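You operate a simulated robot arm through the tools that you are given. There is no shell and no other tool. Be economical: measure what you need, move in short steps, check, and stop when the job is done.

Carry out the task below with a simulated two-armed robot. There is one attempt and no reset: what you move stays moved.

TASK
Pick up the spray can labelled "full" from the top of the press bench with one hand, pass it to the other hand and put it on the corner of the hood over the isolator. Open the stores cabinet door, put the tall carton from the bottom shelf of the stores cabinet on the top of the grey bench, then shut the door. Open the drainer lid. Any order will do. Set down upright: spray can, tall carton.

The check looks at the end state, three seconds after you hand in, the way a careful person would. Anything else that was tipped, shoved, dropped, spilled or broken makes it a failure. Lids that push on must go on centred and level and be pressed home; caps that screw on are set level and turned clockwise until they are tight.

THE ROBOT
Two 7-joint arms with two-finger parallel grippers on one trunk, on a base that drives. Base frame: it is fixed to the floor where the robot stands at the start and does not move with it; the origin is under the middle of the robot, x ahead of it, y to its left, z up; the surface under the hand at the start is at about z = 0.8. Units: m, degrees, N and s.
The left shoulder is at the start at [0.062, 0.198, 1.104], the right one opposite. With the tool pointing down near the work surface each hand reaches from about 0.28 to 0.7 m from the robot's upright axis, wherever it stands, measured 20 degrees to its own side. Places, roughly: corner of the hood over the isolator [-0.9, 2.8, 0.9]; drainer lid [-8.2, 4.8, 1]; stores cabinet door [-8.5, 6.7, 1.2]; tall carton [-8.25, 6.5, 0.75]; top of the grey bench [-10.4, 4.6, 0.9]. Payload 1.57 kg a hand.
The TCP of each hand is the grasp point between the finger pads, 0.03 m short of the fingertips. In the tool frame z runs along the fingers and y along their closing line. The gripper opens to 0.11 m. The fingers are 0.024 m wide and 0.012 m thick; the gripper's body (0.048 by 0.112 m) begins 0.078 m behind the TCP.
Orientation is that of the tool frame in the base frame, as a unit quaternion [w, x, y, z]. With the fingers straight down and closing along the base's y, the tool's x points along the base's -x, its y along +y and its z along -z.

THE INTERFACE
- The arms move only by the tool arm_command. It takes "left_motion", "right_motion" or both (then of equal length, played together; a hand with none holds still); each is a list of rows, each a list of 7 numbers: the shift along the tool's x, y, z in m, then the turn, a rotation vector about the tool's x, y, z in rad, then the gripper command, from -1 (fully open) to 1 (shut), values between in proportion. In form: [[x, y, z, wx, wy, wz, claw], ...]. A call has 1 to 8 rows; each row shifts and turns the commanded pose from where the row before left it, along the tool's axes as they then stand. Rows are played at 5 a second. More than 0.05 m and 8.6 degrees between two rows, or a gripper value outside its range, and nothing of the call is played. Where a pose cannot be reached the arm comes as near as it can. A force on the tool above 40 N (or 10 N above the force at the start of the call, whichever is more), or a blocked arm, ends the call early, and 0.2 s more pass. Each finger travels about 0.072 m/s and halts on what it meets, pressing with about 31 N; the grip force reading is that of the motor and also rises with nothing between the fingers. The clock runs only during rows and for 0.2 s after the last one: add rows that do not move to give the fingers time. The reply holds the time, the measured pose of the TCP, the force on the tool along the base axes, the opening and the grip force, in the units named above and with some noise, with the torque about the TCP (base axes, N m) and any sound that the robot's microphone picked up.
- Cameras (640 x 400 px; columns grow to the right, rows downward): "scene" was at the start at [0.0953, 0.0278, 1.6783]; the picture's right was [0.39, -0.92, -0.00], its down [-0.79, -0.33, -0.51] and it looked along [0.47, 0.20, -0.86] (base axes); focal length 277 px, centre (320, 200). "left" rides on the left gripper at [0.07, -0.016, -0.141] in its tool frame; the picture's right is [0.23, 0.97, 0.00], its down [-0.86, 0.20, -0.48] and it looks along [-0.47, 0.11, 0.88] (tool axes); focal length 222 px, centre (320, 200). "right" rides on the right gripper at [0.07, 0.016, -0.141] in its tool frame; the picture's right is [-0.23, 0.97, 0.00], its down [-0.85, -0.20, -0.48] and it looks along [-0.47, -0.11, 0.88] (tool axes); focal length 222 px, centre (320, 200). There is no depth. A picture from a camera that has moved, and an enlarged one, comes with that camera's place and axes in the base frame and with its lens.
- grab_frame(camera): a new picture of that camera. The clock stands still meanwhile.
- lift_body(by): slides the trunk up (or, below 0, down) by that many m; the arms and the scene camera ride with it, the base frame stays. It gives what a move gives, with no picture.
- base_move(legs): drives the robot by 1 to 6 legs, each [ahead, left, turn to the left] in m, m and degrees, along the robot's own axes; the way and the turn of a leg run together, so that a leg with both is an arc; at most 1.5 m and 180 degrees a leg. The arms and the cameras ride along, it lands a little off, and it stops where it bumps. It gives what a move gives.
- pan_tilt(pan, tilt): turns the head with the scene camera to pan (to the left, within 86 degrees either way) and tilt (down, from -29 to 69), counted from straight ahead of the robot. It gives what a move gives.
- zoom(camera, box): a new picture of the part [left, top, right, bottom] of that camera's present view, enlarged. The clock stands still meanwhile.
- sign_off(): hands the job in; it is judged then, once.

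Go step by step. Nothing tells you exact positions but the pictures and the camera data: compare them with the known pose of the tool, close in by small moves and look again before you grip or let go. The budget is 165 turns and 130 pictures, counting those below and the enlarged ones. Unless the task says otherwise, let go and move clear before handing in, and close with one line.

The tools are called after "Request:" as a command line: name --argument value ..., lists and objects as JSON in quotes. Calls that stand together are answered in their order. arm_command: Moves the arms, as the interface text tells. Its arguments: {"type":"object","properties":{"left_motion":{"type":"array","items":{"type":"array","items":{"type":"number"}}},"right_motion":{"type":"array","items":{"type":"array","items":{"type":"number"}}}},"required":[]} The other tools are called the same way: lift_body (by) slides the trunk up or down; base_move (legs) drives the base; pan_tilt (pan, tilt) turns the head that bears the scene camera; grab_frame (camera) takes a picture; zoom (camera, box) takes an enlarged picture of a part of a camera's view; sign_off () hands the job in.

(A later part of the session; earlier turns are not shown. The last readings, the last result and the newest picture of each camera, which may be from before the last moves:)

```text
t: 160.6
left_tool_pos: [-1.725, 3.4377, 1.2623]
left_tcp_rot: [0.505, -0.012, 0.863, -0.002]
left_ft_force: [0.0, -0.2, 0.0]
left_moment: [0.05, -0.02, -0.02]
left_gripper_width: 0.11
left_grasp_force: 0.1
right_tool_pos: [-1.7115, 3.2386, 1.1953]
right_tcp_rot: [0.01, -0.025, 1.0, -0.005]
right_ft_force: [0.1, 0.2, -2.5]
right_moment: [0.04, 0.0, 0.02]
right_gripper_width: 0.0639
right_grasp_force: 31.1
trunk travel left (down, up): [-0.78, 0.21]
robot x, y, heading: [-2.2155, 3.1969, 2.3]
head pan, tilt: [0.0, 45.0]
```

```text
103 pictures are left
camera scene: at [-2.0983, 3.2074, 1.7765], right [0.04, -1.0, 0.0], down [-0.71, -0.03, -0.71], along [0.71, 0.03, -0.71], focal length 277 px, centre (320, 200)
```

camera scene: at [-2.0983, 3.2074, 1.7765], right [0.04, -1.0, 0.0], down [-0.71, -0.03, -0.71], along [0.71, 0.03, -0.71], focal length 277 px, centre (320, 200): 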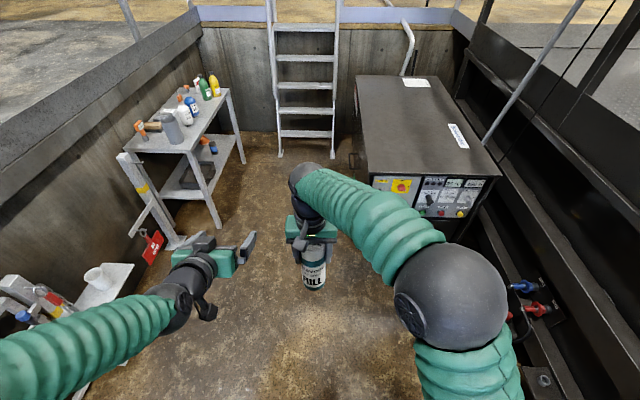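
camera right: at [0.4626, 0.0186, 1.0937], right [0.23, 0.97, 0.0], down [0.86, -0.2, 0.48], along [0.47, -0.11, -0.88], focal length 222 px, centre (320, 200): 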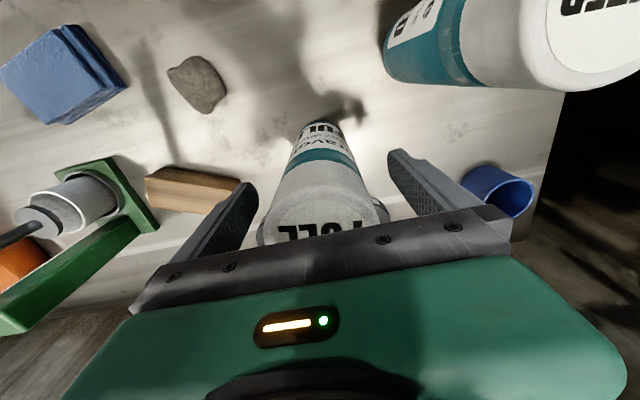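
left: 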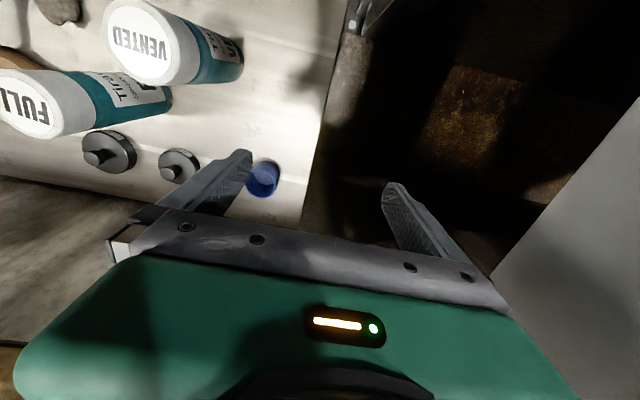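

The left hand's tilt is set, but it can't tilt so close to the shoulder. I'll bring the can further forward and see where the left hand's commanded pose stands.

Request:
arm_command --right_motion '[[-0.04, 0.012, 0, 0, 0, 0, 1], [-0.04, 0.012, 0, 0, 0, 0, 1], [-0.035, 0.012, 0, 0, 0, 0, 1]]' --left_motion '[[0, 0, 0, 0, 0, 0, -1], [0, 0, 0, 0, 0, 0, -1], [0, 0, 0, 0, 0, 0, -1]]'

Request:
arm_command --left_motion '[[0.02, -0.03, -0.01, 0, 0, 0, -1], [0.02, -0.03, -0.01, 0, 0, 0, -1]]'

```text
t: 161.4
left_tool_pos: [-1.7216, 3.4391, 1.2622]
left_tcp_rot: [0.505, -0.012, 0.863, -0.003]
left_ft_force: [-0.2, 0.0, 0.4]
left_moment: [0.03, 0.09, 0.01]
left_gripper_width: 0.1098
left_grasp_force: 0.1
right_tool_pos: [-1.597, 3.2789, 1.1948]
right_tcp_rot: [0.006, -0.024, 1.0, -0.006]
right_ft_force: [1.4, 0.6, 1.7]
right_moment: [0.04, 0.03, -0.04]
right_gripper_width: 0.0637
right_grasp_force: 31.3
trunk travel left (down, up): [-0.78, 0.21]
robot x, y, heading: [-2.2181, 3.2012, 2.0]
head pan, tilt: [0.0, 45.0]
```

```text
t: 162.0
left_tool_pos: [-1.7187, 3.3712, 1.2544]
left_tcp_rot: [0.505, -0.011, 0.863, -0.001]
left_ft_force: [0.2, -0.9, 0.7]
left_moment: [-0.01, 0.0, 0.06]
left_gripper_width: 0.11
left_grasp_force: 0.0
left hand out of reach, approached as far as the arm can: row 1, 2
right_tool_pos: [-1.5977, 3.2747, 1.1974]
right_tcp_rot: [0.008, -0.024, 1.0, -0.003]
right_ft_force: [0.4, -0.1, -2.6]
right_moment: [0.0, 0.02, -0.01]
right_gripper_width: 0.064
right_grasp_force: 30.6
trunk travel left (down, up): [-0.78, 0.21]
robot x, y, heading: [-2.2128, 3.1985, 2.2]
head pan, tilt: [0.0, 45.0]
```

The left hand's near limit is about x −1.72, which still leaves room behind the can. I'll line it up at the can's height and y.

Request:
arm_command --left_motion '[[0.023, -0.032, 0.013, 0, 0, 0, -1], [0.023, -0.032, 0.013, 0, 0, 0, -1], [0.024, -0.031, 0.013, 0, 0, 0, -1]]'

Request:
grab_frame --camera "left"

Request:
grab_frame --camera "scene"

```text
t: 162.8
left_tool_pos: [-1.718, 3.2776, 1.1771]
left_tcp_rot: [0.507, -0.011, 0.862, -0.002]
left_ft_force: [-0.5, -0.1, 0.4]
left_moment: [-0.02, 0.0, 0.03]
left_gripper_width: 0.11
left_grasp_force: 0.0
right_tool_pos: [-1.5984, 3.274, 1.1974]
right_tcp_rot: [0.01, -0.025, 1.0, -0.001]
right_ft_force: [0.0, 0.0, -2.2]
right_moment: [0.04, 0.02, -0.01]
right_gripper_width: 0.0637
right_grasp_force: 30.1
trunk travel left (down, up): [-0.78, 0.21]
robot x, y, heading: [-2.2147, 3.1998, 2.3]
head pan, tilt: [0.0, 45.0]
```

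```text
102 pictures are left
camera left: at [-1.8745, 3.2582, 1.1856], right [-0.13, 0.97, -0.21], down [-0.01, 0.21, 0.98], along [0.99, 0.13, -0.02], focal length 222 px, centre (320, 200)
```

left: 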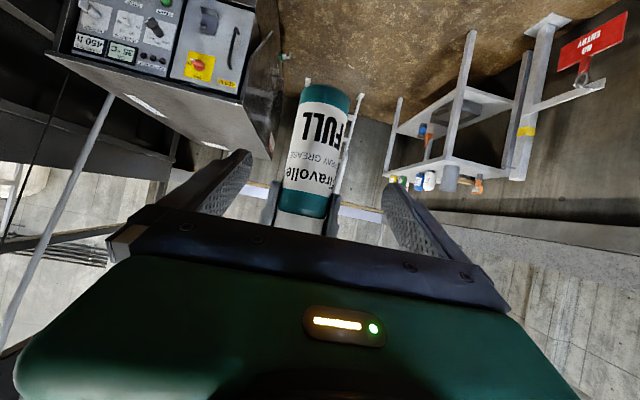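

```text
101 pictures are left
camera scene: at [-2.0962, 3.1999, 1.7763], right [0.04, -1.0, 0.0], down [-0.71, -0.03, -0.7], along [0.7, 0.03, -0.71], focal length 277 px, centre (320, 200)
```

scene: 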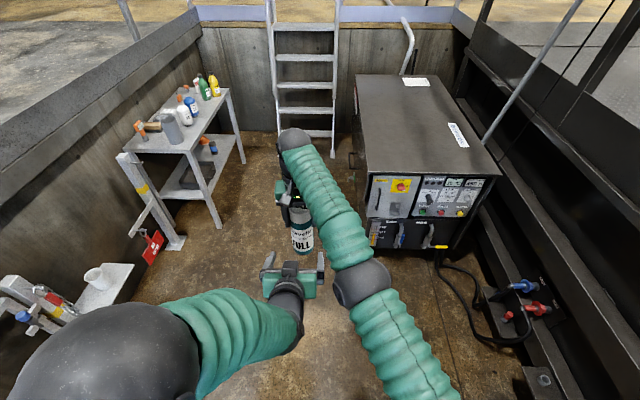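

The can's base is at z about 1.046 and y 3.274, so the left hand is lined up. I'll advance along the fingers and check before gripping.

Request:
arm_command --left_motion '[[0, -0.002, 0.045, 0, 0, 0, -1], [0, -0.001, 0.045, 0, 0, 0, -1], [0, 0, 0.046, 0, 0, 0, -1]]'

Request:
grab_frame --camera "left"

Request:
zoom --camera "scene" --box '[200, 120, 420, 320]'

```text
t: 163.6
left_tool_pos: [-1.5988, 3.2766, 1.1094]
left_tcp_rot: [0.508, -0.012, 0.862, -0.002]
left_ft_force: [-0.2, 0.3, -0.1]
left_moment: [0.02, 0.01, -0.02]
left_gripper_width: 0.1102
left_grasp_force: 0.0
right_tool_pos: [-1.5978, 3.2771, 1.1974]
right_tcp_rot: [0.009, -0.024, 1.0, -0.002]
right_ft_force: [0.6, 0.3, -2.7]
right_moment: [0.06, 0.06, 0.02]
right_gripper_width: 0.0637
right_grasp_force: 31.0
trunk travel left (down, up): [-0.78, 0.21]
robot x, y, heading: [-2.2103, 3.1994, 2.3]
head pan, tilt: [0.0, 45.0]
```

```text
100 pictures are left
camera left: at [-1.7546, 3.2586, 1.1181], right [-0.13, 0.97, -0.21], down [-0.01, 0.21, 0.98], along [0.99, 0.13, -0.02], focal length 222 px, centre (320, 200)
```

left: 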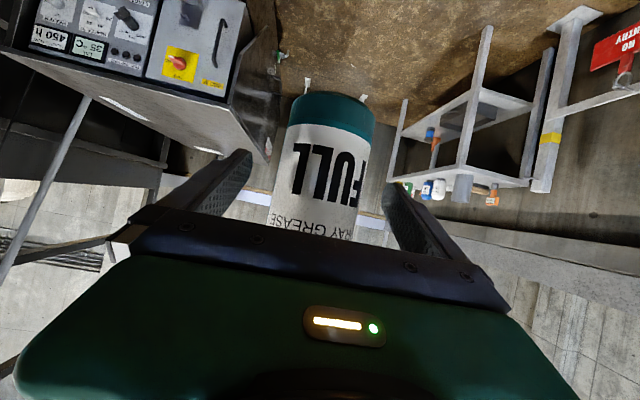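

```text
2.00 times, centred on (310, 220) of scene
camera zoom: at [-2.0951, 3.2032, 1.7763], right [0.04, -1.0, 0.0], down [-0.71, -0.03, -0.7], along [0.7, 0.03, -0.71], focal length 554 px, centre (340, 160)
```

zoom: 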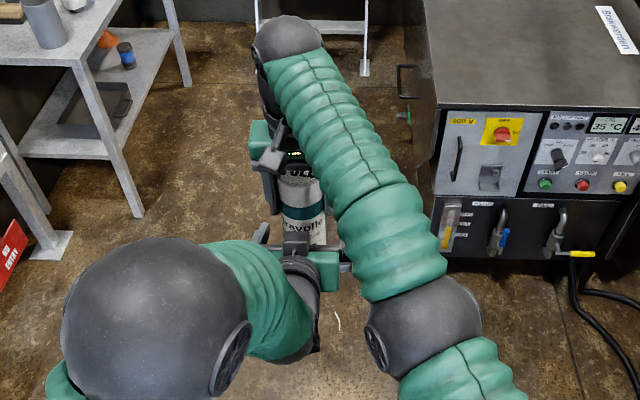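

The left fingers straddle the can. I'll close the left hand, then open the right.

Request:
arm_command --left_motion '[[0, 0, 0, 0, 0, 0, 1], [0, 0, 0, 0, 0, 0, 1], [0, 0, 0, 0, 0, 0, 1], [0, 0, 0, 0, 0, 0, 1], [0, 0, 0, 0, 0, 0, 1]]'

```text
t: 164.8
left_tool_pos: [-1.5997, 3.278, 1.1105]
left_tcp_rot: [0.507, -0.011, 0.862, -0.002]
left_ft_force: [3.2, -5.3, 0.4]
left_moment: [0.54, 0.08, 0.18]
left_gripper_width: 0.0638
left_grasp_force: 30.8
right_tool_pos: [-1.5998, 3.2779, 1.1977]
right_tcp_rot: [0.01, -0.024, 1.0, -0.003]
right_ft_force: [-2.7, 5.2, -0.6]
right_moment: [-0.14, 0.21, -0.18]
right_gripper_width: 0.0635
right_grasp_force: 30.3
trunk travel left (down, up): [-0.78, 0.21]
robot x, y, heading: [-2.2113, 3.2027, 2.2]
head pan, tilt: [0.0, 45.0]
```

Both hands grip the can with only small forces between them. I'll open the right and raise it straight up.

Request:
arm_command --right_motion '[[0, 0, 0, 0, 0, 0, -1], [0, 0, 0, 0, 0, 0, -1], [0, 0, 0, 0, 0, 0, -1], [0, 0, 0, 0, 0, 0, -1], [0, 0, -0.04, 0, 0, 0, -1], [0, 0, -0.04, 0, 0, 0, -1], [0, 0, -0.03, 0, 0, 0, -1]]'

Request:
grab_frame --camera "scene"

```text
t: 166.4
left_tool_pos: [-1.6016, 3.2782, 1.1102]
left_tcp_rot: [0.507, -0.011, 0.862, -0.002]
left_ft_force: [0.0, -1.0, 0.3]
left_moment: [0.0, 0.04, -0.01]
left_gripper_width: 0.0638
left_grasp_force: 30.4
right_tool_pos: [-1.6392, 3.2594, 1.3069]
right_tcp_rot: [0.01, -0.024, 1.0, -0.004]
right_ft_force: [0.1, 0.7, -0.2]
right_moment: [0.01, -0.02, 0.0]
right_gripper_width: 0.11
right_grasp_force: 0.1
right hand out of reach, approached as far as the arm can: row 5, 6, 7
trunk travel left (down, up): [-0.78, 0.21]
robot x, y, heading: [-2.212, 3.2011, 2.2]
head pan, tilt: [0.0, 45.0]
```

```text
98 pictures are left
camera scene: at [-2.1008, 3.2042, 1.7766], right [0.04, -1.0, 0.0], down [-0.71, -0.03, -0.71], along [0.71, 0.03, -0.71], focal length 277 px, centre (320, 200)
```

scene: 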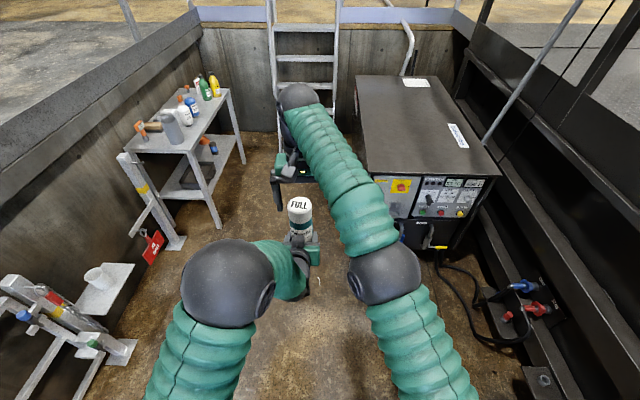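

The left hand holds the can upright. I'll move the right hand aside to its own side.

Request:
arm_command --right_motion '[[0.0, -0.045, 0, 0, 0, 0, -1], [0, -0.045, 0, 0, 0, 0, -1], [0, -0.045, 0, 0, 0, 0, -1], [0.02, -0.045, 0, 0, 0, 0, -1], [0.04, -0.03, 0, 0, 0, 0, -1], [0.04, 0, 0, 0, 0, 0, -1], [0.04, 0, 0, 0, 0, 0, -1]]'

Request:
grab_frame --camera "scene"

```text
t: 168.0
left_tool_pos: [-1.6009, 3.2777, 1.1122]
left_tcp_rot: [0.508, -0.011, 0.861, -0.003]
left_ft_force: [-0.6, -1.0, -0.8]
left_moment: [-0.01, 0.04, -0.01]
left_gripper_width: 0.0639
left_grasp_force: 30.6
right_tool_pos: [-1.7647, 3.0399, 1.3029]
right_tcp_rot: [0.01, -0.023, 1.0, -0.003]
right_ft_force: [-0.2, -0.4, 0.3]
right_moment: [0.03, -0.05, 0.01]
right_gripper_width: 0.1102
right_grasp_force: 0.1
trunk travel left (down, up): [-0.78, 0.21]
robot x, y, heading: [-2.2199, 3.2008, 2.5]
head pan, tilt: [0.0, 45.0]
```

```text
97 pictures are left
camera scene: at [-2.1011, 3.2039, 1.7766], right [0.04, -1.0, 0.0], down [-0.71, -0.03, -0.71], along [0.71, 0.03, -0.71], focal length 277 px, centre (320, 200)
```

scene: 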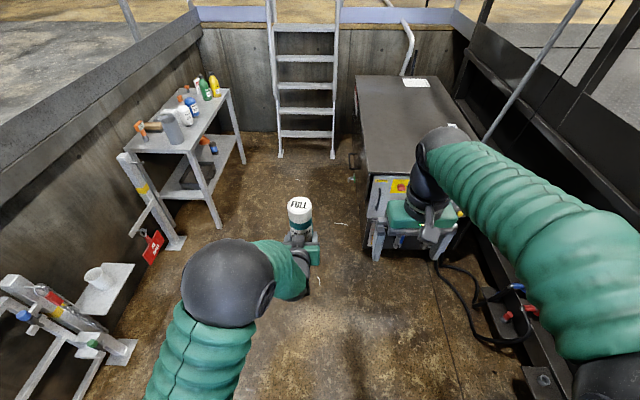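

I'll drive up and turn right so that the left hand comes over the hood's near-left corner diagonally and the right arm stays clear of the leaning rod.

Request:
base_move --legs '[[0.75, -0.07, 0], [0, 0, -37]]'

Request:
pan_tilt --pan 5 --tilt 50

Request:
grab_frame --camera "scene"

Request:
grab_frame --camera "right"

```text
t: 173.9
left_tool_pos: [-0.9138, 2.8435, 1.1097]
left_tcp_rot: [0.478, 0.27, 0.819, -0.168]
left_ft_force: [1.1, -0.2, 0.3]
left_moment: [0.02, 0.04, -0.04]
left_gripper_width: 0.0639
left_grasp_force: 31.0
right_tool_pos: [-1.1891, 2.7564, 1.3024]
right_tcp_rot: [0.006, 0.302, 0.953, -0.006]
right_ft_force: [0.5, 0.9, -0.2]
right_moment: [-0.01, 0.02, -0.02]
right_gripper_width: 0.1098
right_grasp_force: 0.1
trunk travel left (down, up): [-0.78, 0.21]
robot x, y, heading: [-1.4441, 3.1623, -35.6]
head pan, tilt: [0.0, 45.0]
```

```text
t: 174.6
left_tool_pos: [-0.9167, 2.8428, 1.109]
left_tcp_rot: [0.48, 0.269, 0.819, -0.166]
left_ft_force: [0.4, 0.7, 0.6]
left_moment: [-0.04, 0.02, 0.01]
left_gripper_width: 0.0638
left_grasp_force: 31.1
right_tool_pos: [-1.1915, 2.7569, 1.3034]
right_tcp_rot: [0.009, 0.302, 0.953, -0.007]
right_ft_force: [0.4, 0.5, 0.1]
right_moment: [0.02, 0.01, 0.02]
right_gripper_width: 0.1099
right_grasp_force: 0.0
trunk travel left (down, up): [-0.78, 0.21]
robot x, y, heading: [-1.4456, 3.157, -35.6]
head pan, tilt: [5.0, 50.0]
```

```text
96 pictures are left
camera scene: at [-1.3537, 3.0987, 1.7696], right [-0.51, -0.86, 0.0], down [-0.66, 0.39, -0.64], along [0.55, -0.33, -0.77], focal length 277 px, centre (320, 200)
```

scene: 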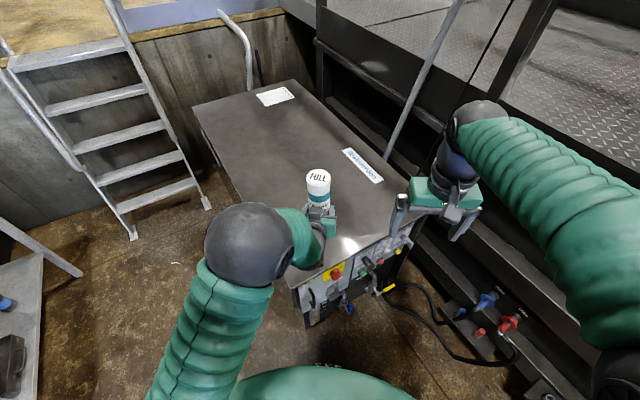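

```text
95 pictures are left
camera right: at [-1.2409, 2.8118, 1.4431], right [0.75, 0.66, 0.0], down [0.58, -0.65, 0.5], along [0.33, -0.37, -0.87], focal length 222 px, centre (320, 200)
```

right: 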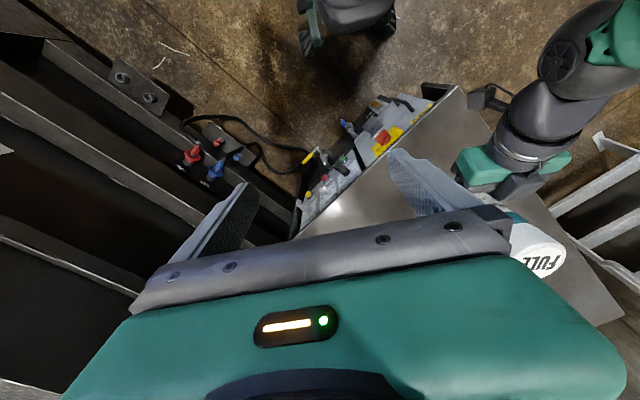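

The hood's corner is at about (−0.98, 2.995). I'll lower the can part way toward a spot at (−0.885, 2.86) and check the height.

Request:
arm_command --left_motion '[[0.0324, 0.0106, 0.0238, 0, 0, 0, 1], [0.0324, 0.0106, 0.0238, 0, 0, 0, 1], [0.0324, 0.0106, 0.0238, 0, 0, 0, 1]]'

Request:
zoom --camera "scene" --box '[200, 130, 420, 310]'

Request:
grab_frame --camera "left"

```text
t: 175.4
left_tool_pos: [-0.8862, 2.8604, 0.9896]
left_tcp_rot: [0.478, 0.27, 0.819, -0.167]
left_ft_force: [-0.2, -0.2, -0.3]
left_moment: [0.03, 0.03, 0.0]
left_gripper_width: 0.0634
left_grasp_force: 30.7
right_tool_pos: [-1.1909, 2.7564, 1.3025]
right_tcp_rot: [0.008, 0.302, 0.953, -0.007]
right_ft_force: [1.1, 0.0, -0.3]
right_moment: [-0.01, 0.01, 0.01]
right_gripper_width: 0.1098
right_grasp_force: 0.1
trunk travel left (down, up): [-0.78, 0.21]
robot x, y, heading: [-1.4458, 3.1587, -36.1]
head pan, tilt: [5.0, 50.0]
```

```text
2.22 times, centred on (310, 220) of scene
camera zoom: at [-1.3518, 3.0992, 1.7695], right [-0.51, -0.86, 0.0], down [-0.66, 0.39, -0.64], along [0.55, -0.33, -0.77], focal length 615 px, centre (342, 156)
```

zoom: 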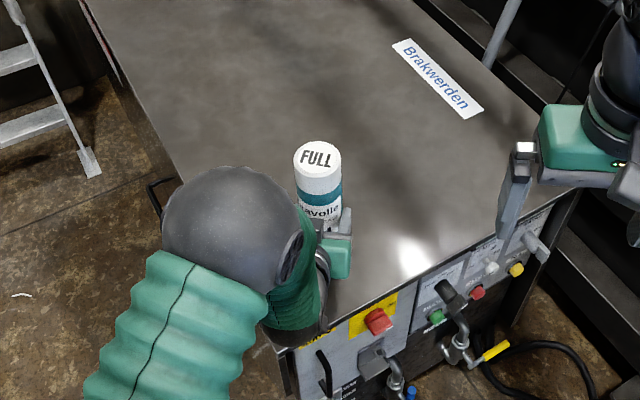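

```text
93 pictures are left
camera left: at [-1.0202, 2.943, 0.9982], right [0.5, 0.84, -0.21], down [0.13, 0.17, 0.98], along [0.86, -0.51, -0.02], focal length 222 px, centre (320, 200)
```

left: 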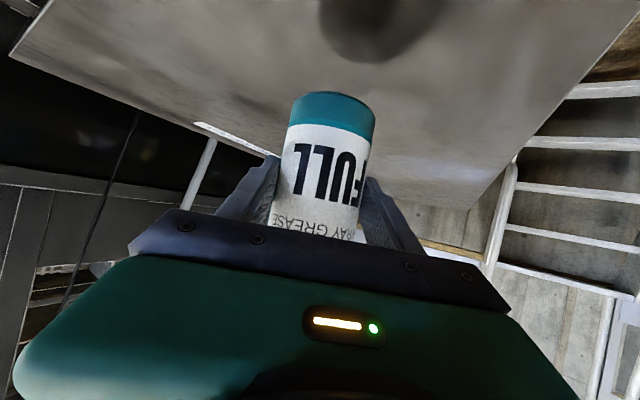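

The can hovers over its spot. I'll go down in small steps and watch the force.

Request:
arm_command --left_motion '[[0.0088, 0, 0.0049, 0, 0, 0, 1], [0.0088, 0, 0.0049, 0, 0, 0, 1], [0.0088, 0, 0.0049, 0, 0, 0, 1]]'

Request:
grab_frame --camera "left"

```text
t: 176.2
left_tool_pos: [-0.8863, 2.8569, 0.9616]
left_tcp_rot: [0.479, 0.27, 0.819, -0.166]
left_ft_force: [-0.5, -0.8, 0.8]
left_moment: [0.02, 0.02, -0.02]
left_gripper_width: 0.0638
left_grasp_force: 32.1
right_tool_pos: [-1.1915, 2.7578, 1.3021]
right_tcp_rot: [0.008, 0.302, 0.953, -0.007]
right_ft_force: [0.4, 0.7, -0.3]
right_moment: [-0.02, 0.01, 0.01]
right_gripper_width: 0.1104
right_grasp_force: 0.2
trunk travel left (down, up): [-0.78, 0.21]
robot x, y, heading: [-1.4478, 3.1582, -35.7]
head pan, tilt: [5.0, 50.0]
```

```text
92 pictures are left
camera left: at [-1.0212, 2.9399, 0.9692], right [0.5, 0.84, -0.21], down [0.13, 0.17, 0.98], along [0.86, -0.51, -0.02], focal length 222 px, centre (320, 200)
```

left: 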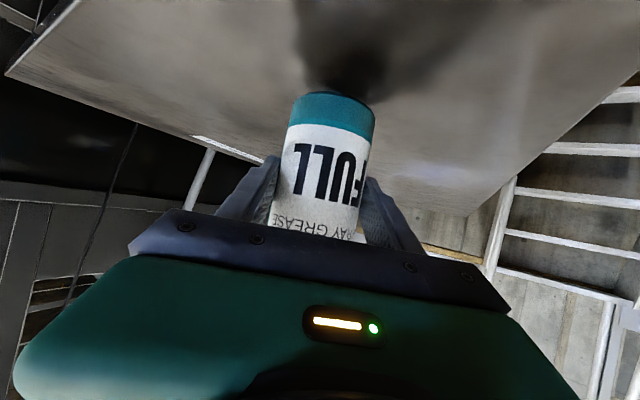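

The shadow has nearly closed on the base, with under a centimetre to go.

Request:
arm_command --left_motion '[[0.0044, 0, 0.0024, 0, 0, 0, 1], [0, 0, 0, 0, 0, 0, 1]]'

Request:
arm_command --left_motion '[[0.0035, 0, 0.002, 0, 0, 0, 1], [0, 0, 0, 0, 0, 0, 1]]'

Request:
zoom --camera "left" --box '[240, 40, 440, 165]'

```text
t: 176.8
left_tool_pos: [-0.8861, 2.8587, 0.9556]
left_tcp_rot: [0.479, 0.27, 0.818, -0.168]
left_ft_force: [-0.4, -0.8, -0.3]
left_moment: [-0.01, 0.01, -0.02]
left_gripper_width: 0.0636
left_grasp_force: 31.1
right_tool_pos: [-1.1901, 2.757, 1.3024]
right_tcp_rot: [0.008, 0.302, 0.953, -0.008]
right_ft_force: [0.2, -0.2, 0.0]
right_moment: [0.02, 0.02, 0.04]
right_gripper_width: 0.1099
right_grasp_force: 0.0
trunk travel left (down, up): [-0.78, 0.21]
robot x, y, heading: [-1.4457, 3.1566, -35.6]
head pan, tilt: [5.0, 50.0]
```

```text
t: 177.4
left_tool_pos: [-0.8863, 2.8585, 0.952]
left_tcp_rot: [0.479, 0.269, 0.819, -0.166]
left_ft_force: [0.5, 0.2, -0.1]
left_moment: [0.01, 0.06, -0.01]
left_gripper_width: 0.0638
left_grasp_force: 31.3
right_tool_pos: [-1.1913, 2.7564, 1.3019]
right_tcp_rot: [0.007, 0.303, 0.953, -0.008]
right_ft_force: [-0.2, 0.4, -1.8]
right_moment: [-0.02, 0.0, -0.03]
right_gripper_width: 0.1101
right_grasp_force: 0.1
trunk travel left (down, up): [-0.78, 0.21]
robot x, y, heading: [-1.4454, 3.1588, -35.7]
head pan, tilt: [5.0, 50.0]
```

```text
3.20 times, centred on (340, 102) of left
camera zoom: at [-1.0206, 2.9399, 0.9595], right [0.5, 0.84, -0.21], down [0.13, 0.17, 0.98], along [0.86, -0.51, -0.02], focal length 711 px, centre (256, 512)
```

zoom: 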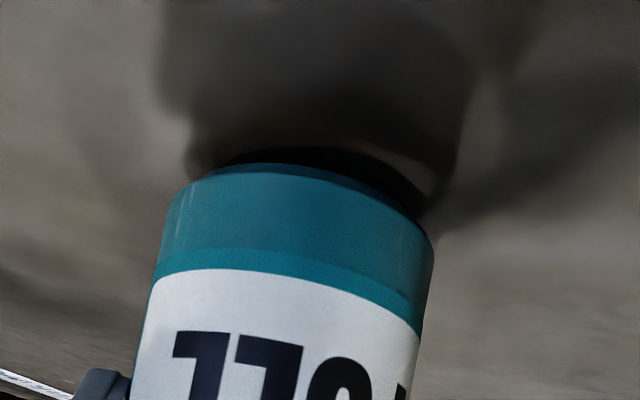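

A thin gap remains, so I'll take 3 mm steps.

Request:
arm_command --left_motion '[[0.0027, 0, 0.0015, 0, 0, 0, 1], [0, 0, 0, 0, 0, 0, 1]]'

Request:
arm_command --left_motion '[[0.0027, 0, 0.0015, 0, 0, 0, 1], [0, 0, 0, 0, 0, 0, 1]]'

Request:
zoom --camera "left" --box '[240, 40, 440, 165]'

```text
t: 178.0
left_tool_pos: [-0.8858, 2.8578, 0.9482]
left_tcp_rot: [0.479, 0.27, 0.819, -0.167]
left_ft_force: [0.7, 0.3, 0.3]
left_moment: [0.07, -0.01, 0.0]
left_gripper_width: 0.0638
left_grasp_force: 31.3
right_tool_pos: [-1.1904, 2.7571, 1.3019]
right_tcp_rot: [0.008, 0.302, 0.953, -0.007]
right_ft_force: [1.3, 0.0, -0.1]
right_moment: [0.02, -0.02, 0.04]
right_gripper_width: 0.11
right_grasp_force: 0.1
trunk travel left (down, up): [-0.78, 0.21]
robot x, y, heading: [-1.448, 3.1579, -35.6]
head pan, tilt: [5.0, 50.0]
```

```text
t: 178.6
left_tool_pos: [-0.8847, 2.8565, 0.9458]
left_tcp_rot: [0.48, 0.271, 0.818, -0.168]
left_ft_force: [0.6, 0.2, 0.8]
left_moment: [0.05, 0.05, -0.01]
left_gripper_width: 0.0636
left_grasp_force: 31.1
right_tool_pos: [-1.1928, 2.7567, 1.3027]
right_tcp_rot: [0.008, 0.303, 0.953, -0.007]
right_ft_force: [0.5, -0.6, 0.5]
right_moment: [-0.02, -0.04, -0.02]
right_gripper_width: 0.1099
right_grasp_force: 0.1
trunk travel left (down, up): [-0.78, 0.21]
robot x, y, heading: [-1.4484, 3.1566, -35.8]
head pan, tilt: [5.0, 50.0]
```

```text
3.20 times, centred on (340, 102) of left
camera zoom: at [-1.0208, 2.9397, 0.9539], right [0.5, 0.84, -0.21], down [0.13, 0.17, 0.98], along [0.86, -0.51, -0.02], focal length 711 px, centre (256, 512)
```

zoom: 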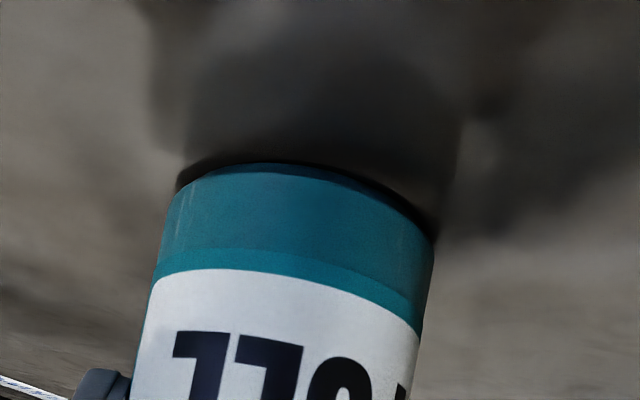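

Request:
arm_command --left_motion '[[0.0018, 0, 0.001, 0, 0, 0, 1], [0, 0, 0, 0, 0, 0, 1]]'

Request:
arm_command --left_motion '[[0.0018, 0, 0.001, 0, 0, 0, 1], [0, 0, 0, 0, 0, 0, 1]]'

Request:
zoom --camera "left" --box '[240, 40, 440, 165]'

```text
t: 179.2
left_tool_pos: [-0.8855, 2.8572, 0.9461]
left_tcp_rot: [0.481, 0.27, 0.817, -0.168]
left_ft_force: [-2.3, 1.0, 10.1]
left_moment: [0.27, 0.09, 0.02]
left_gripper_width: 0.0638
left_grasp_force: 30.9
right_tool_pos: [-1.1927, 2.7585, 1.3037]
right_tcp_rot: [0.009, 0.303, 0.953, -0.007]
right_ft_force: [-0.1, 1.0, -0.7]
right_moment: [-0.02, 0.0, 0.0]
right_gripper_width: 0.1103
right_grasp_force: 0.1
trunk travel left (down, up): [-0.78, 0.21]
robot x, y, heading: [-1.4449, 3.1573, -35.7]
head pan, tilt: [5.0, 50.0]
```

```text
t: 179.8
left_tool_pos: [-0.8869, 2.8569, 0.9442]
left_tcp_rot: [0.482, 0.269, 0.817, -0.168]
left_ft_force: [3.0, -1.0, 20.0]
left_moment: [0.36, -0.21, 0.06]
left_gripper_width: 0.064
left_grasp_force: 30.5
right_tool_pos: [-1.1942, 2.7568, 1.3036]
right_tcp_rot: [0.009, 0.302, 0.953, -0.008]
right_ft_force: [0.7, 0.0, 0.9]
right_moment: [0.04, -0.02, -0.02]
right_gripper_width: 0.1098
right_grasp_force: 0.0
trunk travel left (down, up): [-0.78, 0.21]
robot x, y, heading: [-1.4467, 3.1595, -35.5]
head pan, tilt: [5.0, 50.0]
```

```text
3.20 times, centred on (340, 102) of left
camera zoom: at [-1.021, 2.9393, 0.952], right [0.5, 0.84, -0.21], down [0.12, 0.18, 0.98], along [0.86, -0.51, -0.01], focal length 711 px, centre (256, 512)
```

zoom: 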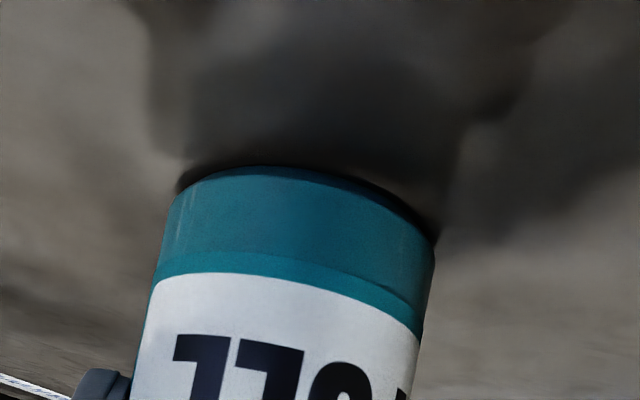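

The can is down, at about 20 N. I'll ease the pressure, open, and back away along the fingers.

Request:
arm_command --left_motion '[[-0.0022, 0, -0.0012, 0, 0, 0, 1], [0, 0, 0, 0, 0, 0, 0.3], [0, 0, 0, 0, 0, 0, -0.2], [0, 0, 0, 0, 0, 0, -1], [0, 0, 0, 0, 0, 0, -1], [0, 0, 0, 0, 0, 0, -1]]'

Request:
grab_frame --camera "left"

```text
t: 181.2
left_tool_pos: [-0.8873, 2.8561, 0.9444]
left_tcp_rot: [0.479, 0.27, 0.818, -0.167]
left_ft_force: [0.8, 0.3, -0.6]
left_moment: [0.01, 0.02, -0.01]
left_gripper_width: 0.1101
left_grasp_force: 0.1
right_tool_pos: [-1.1913, 2.7568, 1.3024]
right_tcp_rot: [0.007, 0.302, 0.953, -0.006]
right_ft_force: [-0.4, -0.6, 0.5]
right_moment: [-0.03, 0.0, 0.01]
right_gripper_width: 0.1101
right_grasp_force: 0.2
trunk travel left (down, up): [-0.78, 0.21]
robot x, y, heading: [-1.4498, 3.1587, -35.6]
head pan, tilt: [5.0, 50.0]
```

```text
88 pictures are left
camera left: at [-1.0218, 2.9396, 0.9529], right [0.5, 0.84, -0.21], down [0.13, 0.17, 0.98], along [0.86, -0.51, -0.02], focal length 222 px, centre (320, 200)
```

left: 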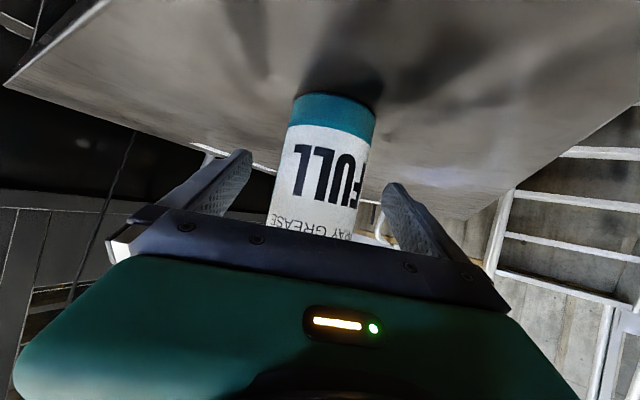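

The fingers are clear either side. I'll back off with the arm, then drive back.

Request:
arm_command --left_motion '[[0, 0, -0.03, 0, 0, 0, -1], [0, 0, -0.03, 0, 0, 0, -1]]'

Request:
base_move --legs '[[-0.35, 0, 0]]'

Request:
grab_frame --camera "scene"

```text
t: 181.8
left_tool_pos: [-0.9299, 2.8905, 0.9757]
left_tcp_rot: [0.479, 0.271, 0.818, -0.168]
left_ft_force: [-0.6, -0.5, -0.2]
left_moment: [-0.01, 0.02, 0.0]
left_gripper_width: 0.1101
left_grasp_force: 0.0
right_tool_pos: [-1.1929, 2.7573, 1.304]
right_tcp_rot: [0.009, 0.302, 0.953, -0.007]
right_ft_force: [-0.2, 0.1, 0.9]
right_moment: [-0.03, -0.03, 0.05]
right_gripper_width: 0.11
right_grasp_force: 0.1
trunk travel left (down, up): [-0.78, 0.21]
robot x, y, heading: [-1.448, 3.1559, -35.5]
head pan, tilt: [5.0, 50.0]
```

```text
t: 184.0
left_tool_pos: [-1.209, 3.0919, 0.9734]
left_tcp_rot: [0.478, 0.27, 0.819, -0.167]
left_ft_force: [0.1, -0.7, 1.0]
left_moment: [0.02, -0.01, 0.05]
left_gripper_width: 0.1101
left_grasp_force: 0.1
right_tool_pos: [-1.471, 2.9584, 1.3011]
right_tcp_rot: [0.007, 0.302, 0.953, -0.007]
right_ft_force: [-0.4, -1.3, 0.6]
right_moment: [0.01, -0.01, -0.01]
right_gripper_width: 0.1101
right_grasp_force: 0.2
trunk travel left (down, up): [-0.78, 0.21]
robot x, y, heading: [-1.7269, 3.3598, -35.6]
head pan, tilt: [5.0, 50.0]
```

```text
87 pictures are left
camera scene: at [-1.6329, 3.3001, 1.7693], right [-0.51, -0.86, 0.0], down [-0.66, 0.39, -0.64], along [0.55, -0.33, -0.77], focal length 277 px, centre (320, 200)
```

scene: 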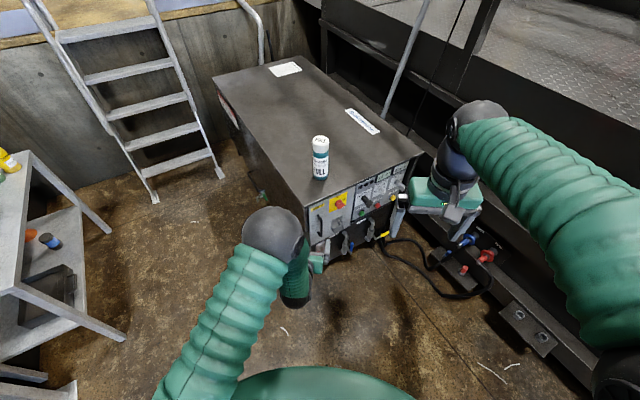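

The can stands upright on the hood corner. I'll straighten the left hand, turn around, and drive back toward the stores end.

Request:
arm_command --left_motion '[[0, 0, 0, 0, 0.1496, 0, -1], [0, 0, 0, 0, 0.1496, 0, -1], [0, 0, 0, 0, 0.1496, 0, -1], [0, 0, 0, 0, 0.1496, 0, -1], [0, 0, 0, 0, 0.1496, 0, -1], [0, 0, 0, 0, 0.1496, 0, -1], [0, 0, 0, 0, 0.1496, 0, -1]]'

Request:
lift_body --by 0.2

Request:
base_move --legs '[[0, 0, -144.5], [1.5, 0, 0], [1.5, 0, 0], [1.5, 0, 0]]'

Request:
pan_tilt --pan -15 --tilt 20

Request:
grab_frame --camera "scene"

```text
t: 185.6
left_tool_pos: [-1.2102, 3.0921, 0.9756]
left_tcp_rot: [0.007, 0.316, 0.949, -0.01]
left_ft_force: [0.6, 0.1, -0.1]
left_moment: [-0.02, -0.03, 0.03]
left_gripper_width: 0.1099
left_grasp_force: 0.0
right_tool_pos: [-1.4744, 2.961, 1.3022]
right_tcp_rot: [0.008, 0.301, 0.953, -0.007]
right_ft_force: [0.2, 0.0, -1.0]
right_moment: [0.02, -0.02, 0.02]
right_gripper_width: 0.1099
right_grasp_force: 0.0
trunk travel left (down, up): [-0.78, 0.21]
robot x, y, heading: [-1.7317, 3.3593, -35.5]
head pan, tilt: [5.0, 50.0]
```

```text
t: 187.8
left_tool_pos: [-1.2114, 3.0948, 1.1778]
left_tcp_rot: [0.005, 0.317, 0.948, -0.009]
left_ft_force: [0.1, 0.1, -0.7]
left_moment: [-0.01, 0.0, -0.04]
left_gripper_width: 0.1099
left_grasp_force: 0.2
right_tool_pos: [-1.4749, 2.9612, 1.5033]
right_tcp_rot: [0.008, 0.301, 0.953, -0.006]
right_ft_force: [-0.1, -0.7, 0.0]
right_moment: [-0.01, 0.0, 0.02]
right_gripper_width: 0.1098
right_grasp_force: 0.1
trunk travel left (down, up): [-0.98, 0.01]
robot x, y, heading: [-1.7331, 3.3634, -35.6]
head pan, tilt: [5.0, 50.0]
```

```text
t: 215.3
left_tool_pos: [-6.8195, 3.03, 1.1767]
left_tcp_rot: [-0.007, 1.0, 0.023, -0.01]
left_ft_force: [0.4, -0.1, 0.4]
left_moment: [-0.02, -0.01, 0.0]
left_gripper_width: 0.1101
left_grasp_force: 0.0
right_tool_pos: [-6.7004, 3.2996, 1.5039]
right_tcp_rot: [-0.003, 0.999, 0.039, -0.01]
right_ft_force: [0.0, 0.8, 0.3]
right_moment: [0.01, 0.0, 0.02]
right_gripper_width: 0.1102
right_grasp_force: 0.1
trunk travel left (down, up): [-0.98, 0.01]
robot x, y, heading: [-6.2505, 3.151, -176.1]
head pan, tilt: [5.0, 50.0]
```

```text
t: 216.2
left_tool_pos: [-6.8201, 3.0287, 1.177]
left_tcp_rot: [-0.007, 1.0, 0.023, -0.01]
left_ft_force: [0.6, -0.1, 0.4]
left_moment: [0.01, -0.02, 0.0]
left_gripper_width: 0.1102
left_grasp_force: 0.1
right_tool_pos: [-6.7002, 3.2989, 1.504]
right_tcp_rot: [-0.004, 0.999, 0.038, -0.011]
right_ft_force: [0.0, -0.5, 0.7]
right_moment: [-0.02, 0.03, -0.01]
right_gripper_width: 0.11
right_grasp_force: 0.1
trunk travel left (down, up): [-0.98, 0.01]
robot x, y, heading: [-6.2492, 3.1517, -176.1]
head pan, tilt: [-15.0, 20.0]
```

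```text
86 pictures are left
camera scene: at [-6.3775, 3.1687, 2.015], right [0.19, 0.98, 0.0], down [0.34, -0.07, -0.94], along [-0.92, 0.18, -0.35], focal length 277 px, centre (320, 200)
```

scene: 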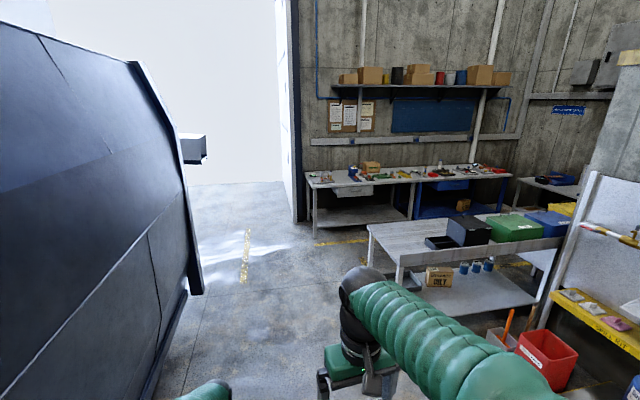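

The grey bench is along the far wall, and a black box on the near table seems to be the drainer. I'll zoom on the table and drive on into the bay.

Request:
zoom --camera "scene" --box '[350, 180, 600, 320]'

Request:
base_move --legs '[[0, 0, -4], [1.5, 0, 0], [1.5, 0, 0], [0, 0, -85]]'

Request:
pan_tilt --pan -20 --tilt 20

Request:
grab_frame --camera "scene"

```text
2.56 times, centred on (475, 250) of scene
camera zoom: at [-6.3775, 3.1687, 2.015], right [0.19, 0.98, 0.0], down [0.34, -0.07, -0.94], along [-0.92, 0.18, -0.35], focal length 708 px, centre (-77, 72)
```

zoom: 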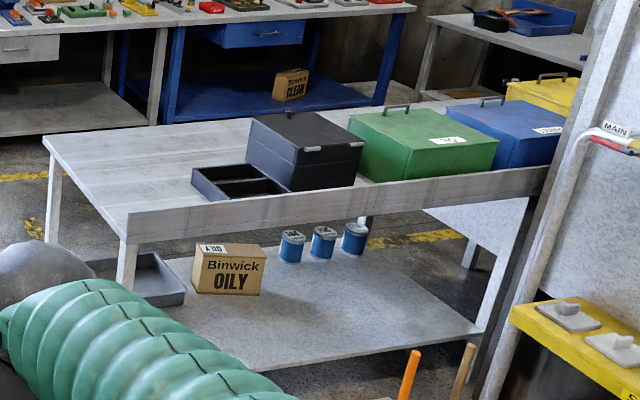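

```text
t: 234.6
left_tool_pos: [-9.318, 3.8238, 1.1771]
left_tcp_rot: [-0.012, 0.714, -0.7, 0.0]
left_ft_force: [-0.5, -0.4, 0.1]
left_moment: [-0.02, 0.01, 0.03]
left_gripper_width: 0.1099
left_grasp_force: 0.1
right_tool_pos: [-9.0511, 3.6986, 1.5041]
right_tcp_rot: [-0.01, 0.724, -0.689, -0.005]
right_ft_force: [0.3, 0.3, -0.7]
right_moment: [-0.03, -0.01, -0.03]
right_gripper_width: 0.1101
right_grasp_force: 0.0
trunk travel left (down, up): [-0.98, 0.01]
robot x, y, heading: [-9.2094, 3.2509, 92.2]
head pan, tilt: [-15.0, 20.0]
```

```text
t: 235.3
left_tool_pos: [-9.3169, 3.8225, 1.176]
left_tcp_rot: [-0.012, 0.714, -0.7, -0.003]
left_ft_force: [1.3, -0.4, 0.2]
left_moment: [0.02, -0.01, 0.02]
left_gripper_width: 0.11
left_grasp_force: 0.0
right_tool_pos: [-9.0502, 3.6962, 1.5048]
right_tcp_rot: [-0.011, 0.725, -0.689, -0.006]
right_ft_force: [0.0, -0.2, -0.4]
right_moment: [-0.02, 0.01, -0.02]
right_gripper_width: 0.11
right_grasp_force: 0.0
trunk travel left (down, up): [-0.98, 0.01]
robot x, y, heading: [-9.2084, 3.2547, 92.5]
head pan, tilt: [-20.0, 20.0]
```

```text
84 pictures are left
camera scene: at [-9.1828, 3.3771, 2.0151], right [0.95, -0.3, 0.0], down [-0.1, -0.33, -0.94], along [0.28, 0.89, -0.34], focal length 277 px, centre (320, 200)
```

scene: 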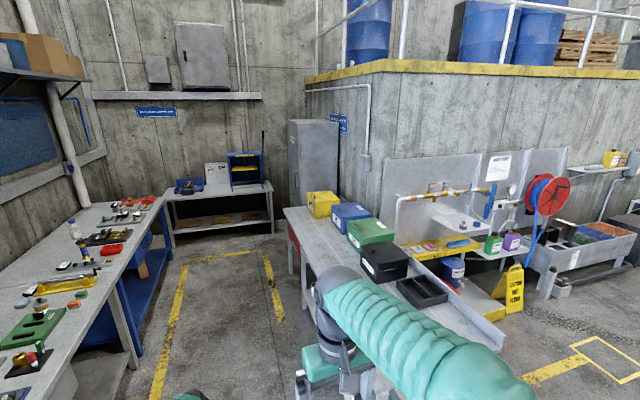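

The drainer is the black lidded box at about (−8.3, 4.75), with its hinges on the +x side. I'll zoom on it and on the cabinet.

Request:
zoom --camera "scene" --box '[320, 190, 460, 310]'

Request:
zoom --camera "scene" --box '[240, 100, 380, 260]'

```text
3.33 times, centred on (390, 250) of scene
camera zoom: at [-9.1828, 3.3771, 2.0151], right [0.95, -0.3, 0.0], down [-0.1, -0.33, -0.94], along [0.28, 0.89, -0.34], focal length 922 px, centre (87, 33)
```

zoom: 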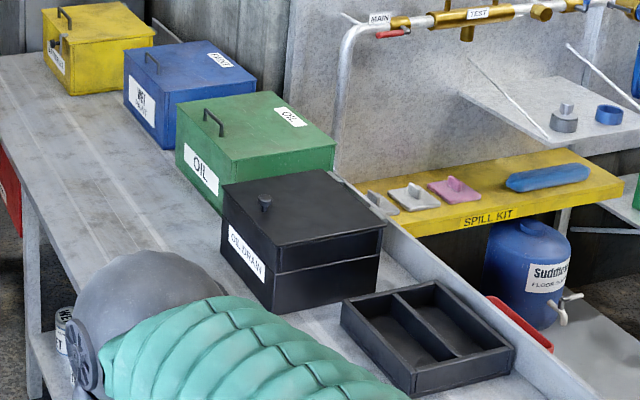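

```text
2.50 times, centred on (310, 180) of scene
camera zoom: at [-9.1828, 3.3771, 2.0151], right [0.95, -0.3, 0.0], down [-0.1, -0.33, -0.94], along [0.28, 0.89, -0.34], focal length 692 px, centre (345, 250)
```

zoom: 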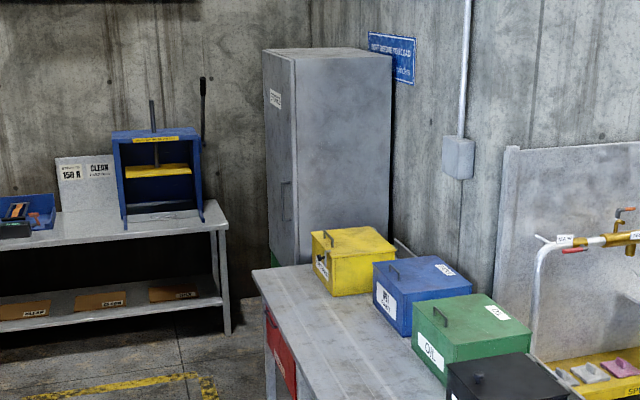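

The box is marked OIL DRAIN and has a knob on its aisle-side edge at about (−8.335, 4.85). I'll raise the left hand, turn to face the table, and slide along to it.

Request:
arm_command --left_motion '[[0, 0, -0.045, 0, 0, 0, -1], [0, 0, -0.045, 0, 0, 0, -1], [0, 0, -0.045, 0, 0, 0, -1]]'

Request:
base_move --legs '[[0, 0, -92.5], [0.1, 1.4, 0]]'

Request:
pan_tilt --pan 10 --tilt 45

Request:
grab_frame --camera "scene"

Request:
grab_frame --camera "left"

```text
t: 236.1
left_tool_pos: [-9.3175, 3.8196, 1.3132]
left_tcp_rot: [-0.013, 0.714, -0.7, -0.003]
left_ft_force: [-0.2, -0.3, -0.4]
left_moment: [0.02, 0.01, 0.01]
left_gripper_width: 0.1101
left_grasp_force: 0.1
right_tool_pos: [-9.0515, 3.696, 1.5045]
right_tcp_rot: [-0.011, 0.725, -0.689, -0.005]
right_ft_force: [0.0, -0.4, 0.0]
right_moment: [-0.01, -0.02, 0.01]
right_gripper_width: 0.11
right_grasp_force: 0.0
trunk travel left (down, up): [-0.98, 0.01]
robot x, y, heading: [-9.2103, 3.2512, 92.3]
head pan, tilt: [-20.0, 20.0]
```

```text
t: 247.1
left_tool_pos: [-8.5489, 4.7608, 1.3133]
left_tcp_rot: [0.01, -0.001, 1.0, -0.007]
left_ft_force: [-0.5, -0.8, 0.4]
left_moment: [0.02, 0.03, 0.0]
left_gripper_width: 0.1101
left_grasp_force: 0.1
right_tool_pos: [-8.6776, 4.4961, 1.5037]
right_tcp_rot: [0.011, -0.016, 1.0, -0.004]
right_ft_force: [-0.2, 0.3, 0.2]
right_moment: [-0.01, -0.01, 0.02]
right_gripper_width: 0.1099
right_grasp_force: 0.1
trunk travel left (down, up): [-0.98, 0.01]
robot x, y, heading: [-9.1173, 4.6652, 1.3]
head pan, tilt: [-20.0, 20.0]
```

```text
t: 248.0
left_tool_pos: [-8.5504, 4.7631, 1.3144]
left_tcp_rot: [0.012, -0.001, 1.0, -0.006]
left_ft_force: [0.6, -0.2, 0.4]
left_moment: [0.01, -0.01, 0.02]
left_gripper_width: 0.11
left_grasp_force: 0.1
right_tool_pos: [-8.6804, 4.4973, 1.5043]
right_tcp_rot: [0.012, -0.016, 1.0, -0.004]
right_ft_force: [0.4, 0.4, 0.4]
right_moment: [-0.03, -0.01, -0.02]
right_gripper_width: 0.1101
right_grasp_force: 0.0
trunk travel left (down, up): [-0.98, 0.01]
robot x, y, heading: [-9.1143, 4.6634, 1.4]
head pan, tilt: [10.0, 45.0]
```

```text
81 pictures are left
camera scene: at [-9.0044, 4.6809, 1.9766], right [0.2, -0.98, 0.0], down [-0.69, -0.14, -0.71], along [0.69, 0.14, -0.71], focal length 277 px, centre (320, 200)
```

scene: 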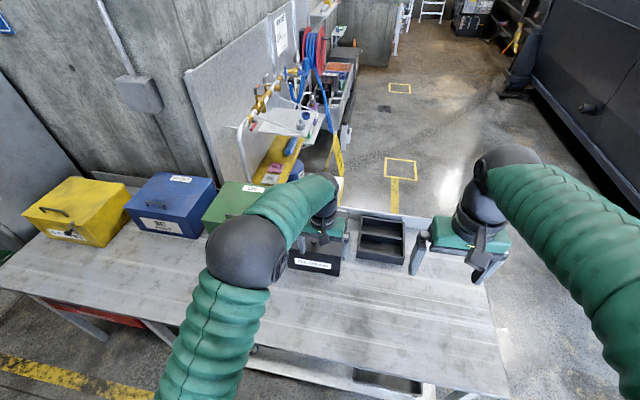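

```text
80 pictures are left
camera left: at [-8.6231, 4.749, 1.454], right [-0.23, 0.97, -0.02], down [0.84, 0.21, 0.49], along [0.49, 0.1, -0.87], focal length 222 px, centre (320, 200)
```

left: 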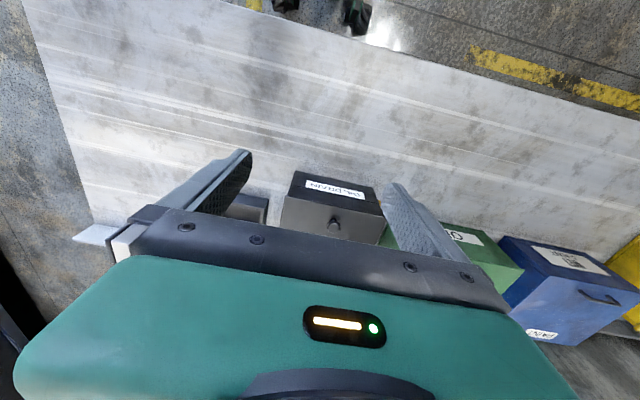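

The knob is at about (−8.336, 4.842, 1.043). When the lid is up its underside will face me, so the left hand will lift it by the knob and the right will push it over. I'll move a little closer, lower the trunk, and tilt the left hand forward.

Request:
base_move --legs '[[0.065, 0, -1.3]]'

Request:
lift_body --by -0.15

Request:
arm_command --left_motion '[[0, 0, 0, 0, -0.1418, 0, -1], [0, 0, 0, 0, -0.1418, 0, -1], [0, 0, 0, 0, -0.1418, 0, -1], [0, 0, 0, 0, -0.1418, 0, -1], [0, 0, 0, 0, -0.1418, 0, -1], [0, 0, 0, 0, -0.1418, 0, -1], [0, 0, 0, 0, -0.1418, 0, -0.6], [0, 0, 0, 0, -0.1418, 0, -0.4]]'

Request:
grab_frame --camera "left"

Request:
grab_frame --camera "scene"

```text
t: 249.0
left_tool_pos: [-8.4999, 4.7499, 1.3232]
left_tcp_rot: [0.018, 0.011, 1.0, -0.007]
left_ft_force: [-0.4, -0.9, 0.7]
left_moment: [0.03, -0.05, -0.03]
left_gripper_width: 0.1099
left_grasp_force: 0.1
right_tool_pos: [-8.6378, 4.4879, 1.5111]
right_tcp_rot: [0.02, -0.005, 1.0, -0.004]
right_ft_force: [-0.1, -0.4, 0.2]
right_moment: [-0.03, -0.03, 0.02]
right_gripper_width: 0.1102
right_grasp_force: 0.2
trunk travel left (down, up): [-0.98, 0.01]
robot x, y, heading: [-9.051, 4.665, 0.2]
head pan, tilt: [10.0, 45.0]
```

```text
t: 250.8
left_tool_pos: [-8.4855, 4.7518, 1.166]
left_tcp_rot: [0.012, 0.011, 1.0, -0.008]
left_ft_force: [1.5, 0.0, 0.4]
left_moment: [-0.01, -0.01, -0.02]
left_gripper_width: 0.11
left_grasp_force: 0.0
right_tool_pos: [-8.6199, 4.4888, 1.3566]
right_tcp_rot: [0.015, -0.004, 1.0, -0.004]
right_ft_force: [0.0, -0.1, 0.4]
right_moment: [0.01, 0.02, -0.01]
right_gripper_width: 0.1099
right_grasp_force: 0.1
trunk travel left (down, up): [-0.83, 0.16]
robot x, y, heading: [-9.0531, 4.6643, 0.1]
head pan, tilt: [10.0, 45.0]
```

```text
t: 252.7
left_tool_pos: [-8.4671, 4.7578, 1.2408]
left_tcp_rot: [0.597, -0.04, 0.8, -0.043]
left_ft_force: [0.4, -0.1, 0.0]
left_moment: [0.04, -0.01, 0.0]
left_gripper_width: 0.0768
left_grasp_force: 0.0
right_tool_pos: [-8.6233, 4.4902, 1.3592]
right_tcp_rot: [0.015, -0.005, 1.0, -0.004]
right_ft_force: [0.3, -0.6, -0.4]
right_moment: [0.0, -0.01, 0.02]
right_gripper_width: 0.1099
right_grasp_force: 0.0
trunk travel left (down, up): [-0.83, 0.16]
robot x, y, heading: [-9.0543, 4.6646, -0.1]
head pan, tilt: [10.0, 45.0]
stopped in row 8 (left hand): the arm was blocked; the commanded pose is now the measured one
```

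```text
79 pictures are left
camera left: at [-8.6222, 4.7379, 1.216], right [-0.08, 0.94, -0.33], down [-0.22, 0.31, 0.93], along [0.97, 0.14, 0.18], focal length 222 px, centre (320, 200)
```

left: 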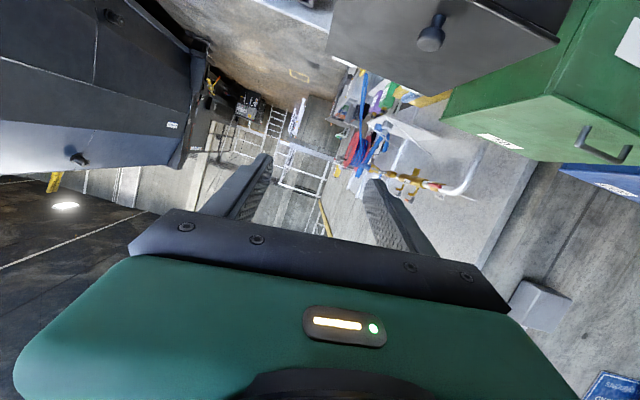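

```text
78 pictures are left
camera scene: at [-8.9398, 4.6796, 1.8274], right [0.17, -0.98, 0.0], down [-0.7, -0.12, -0.71], along [0.7, 0.12, -0.71], focal length 277 px, centre (320, 200)
```

scene: 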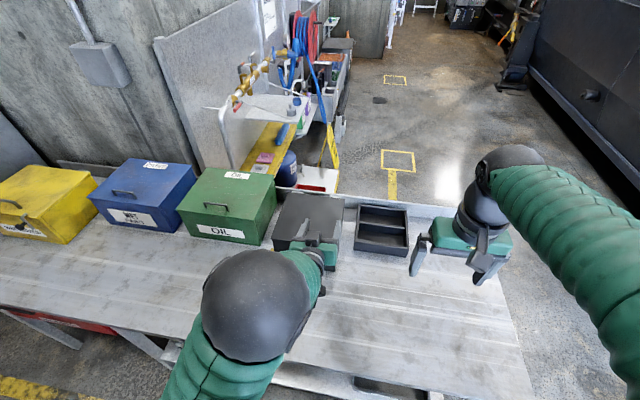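

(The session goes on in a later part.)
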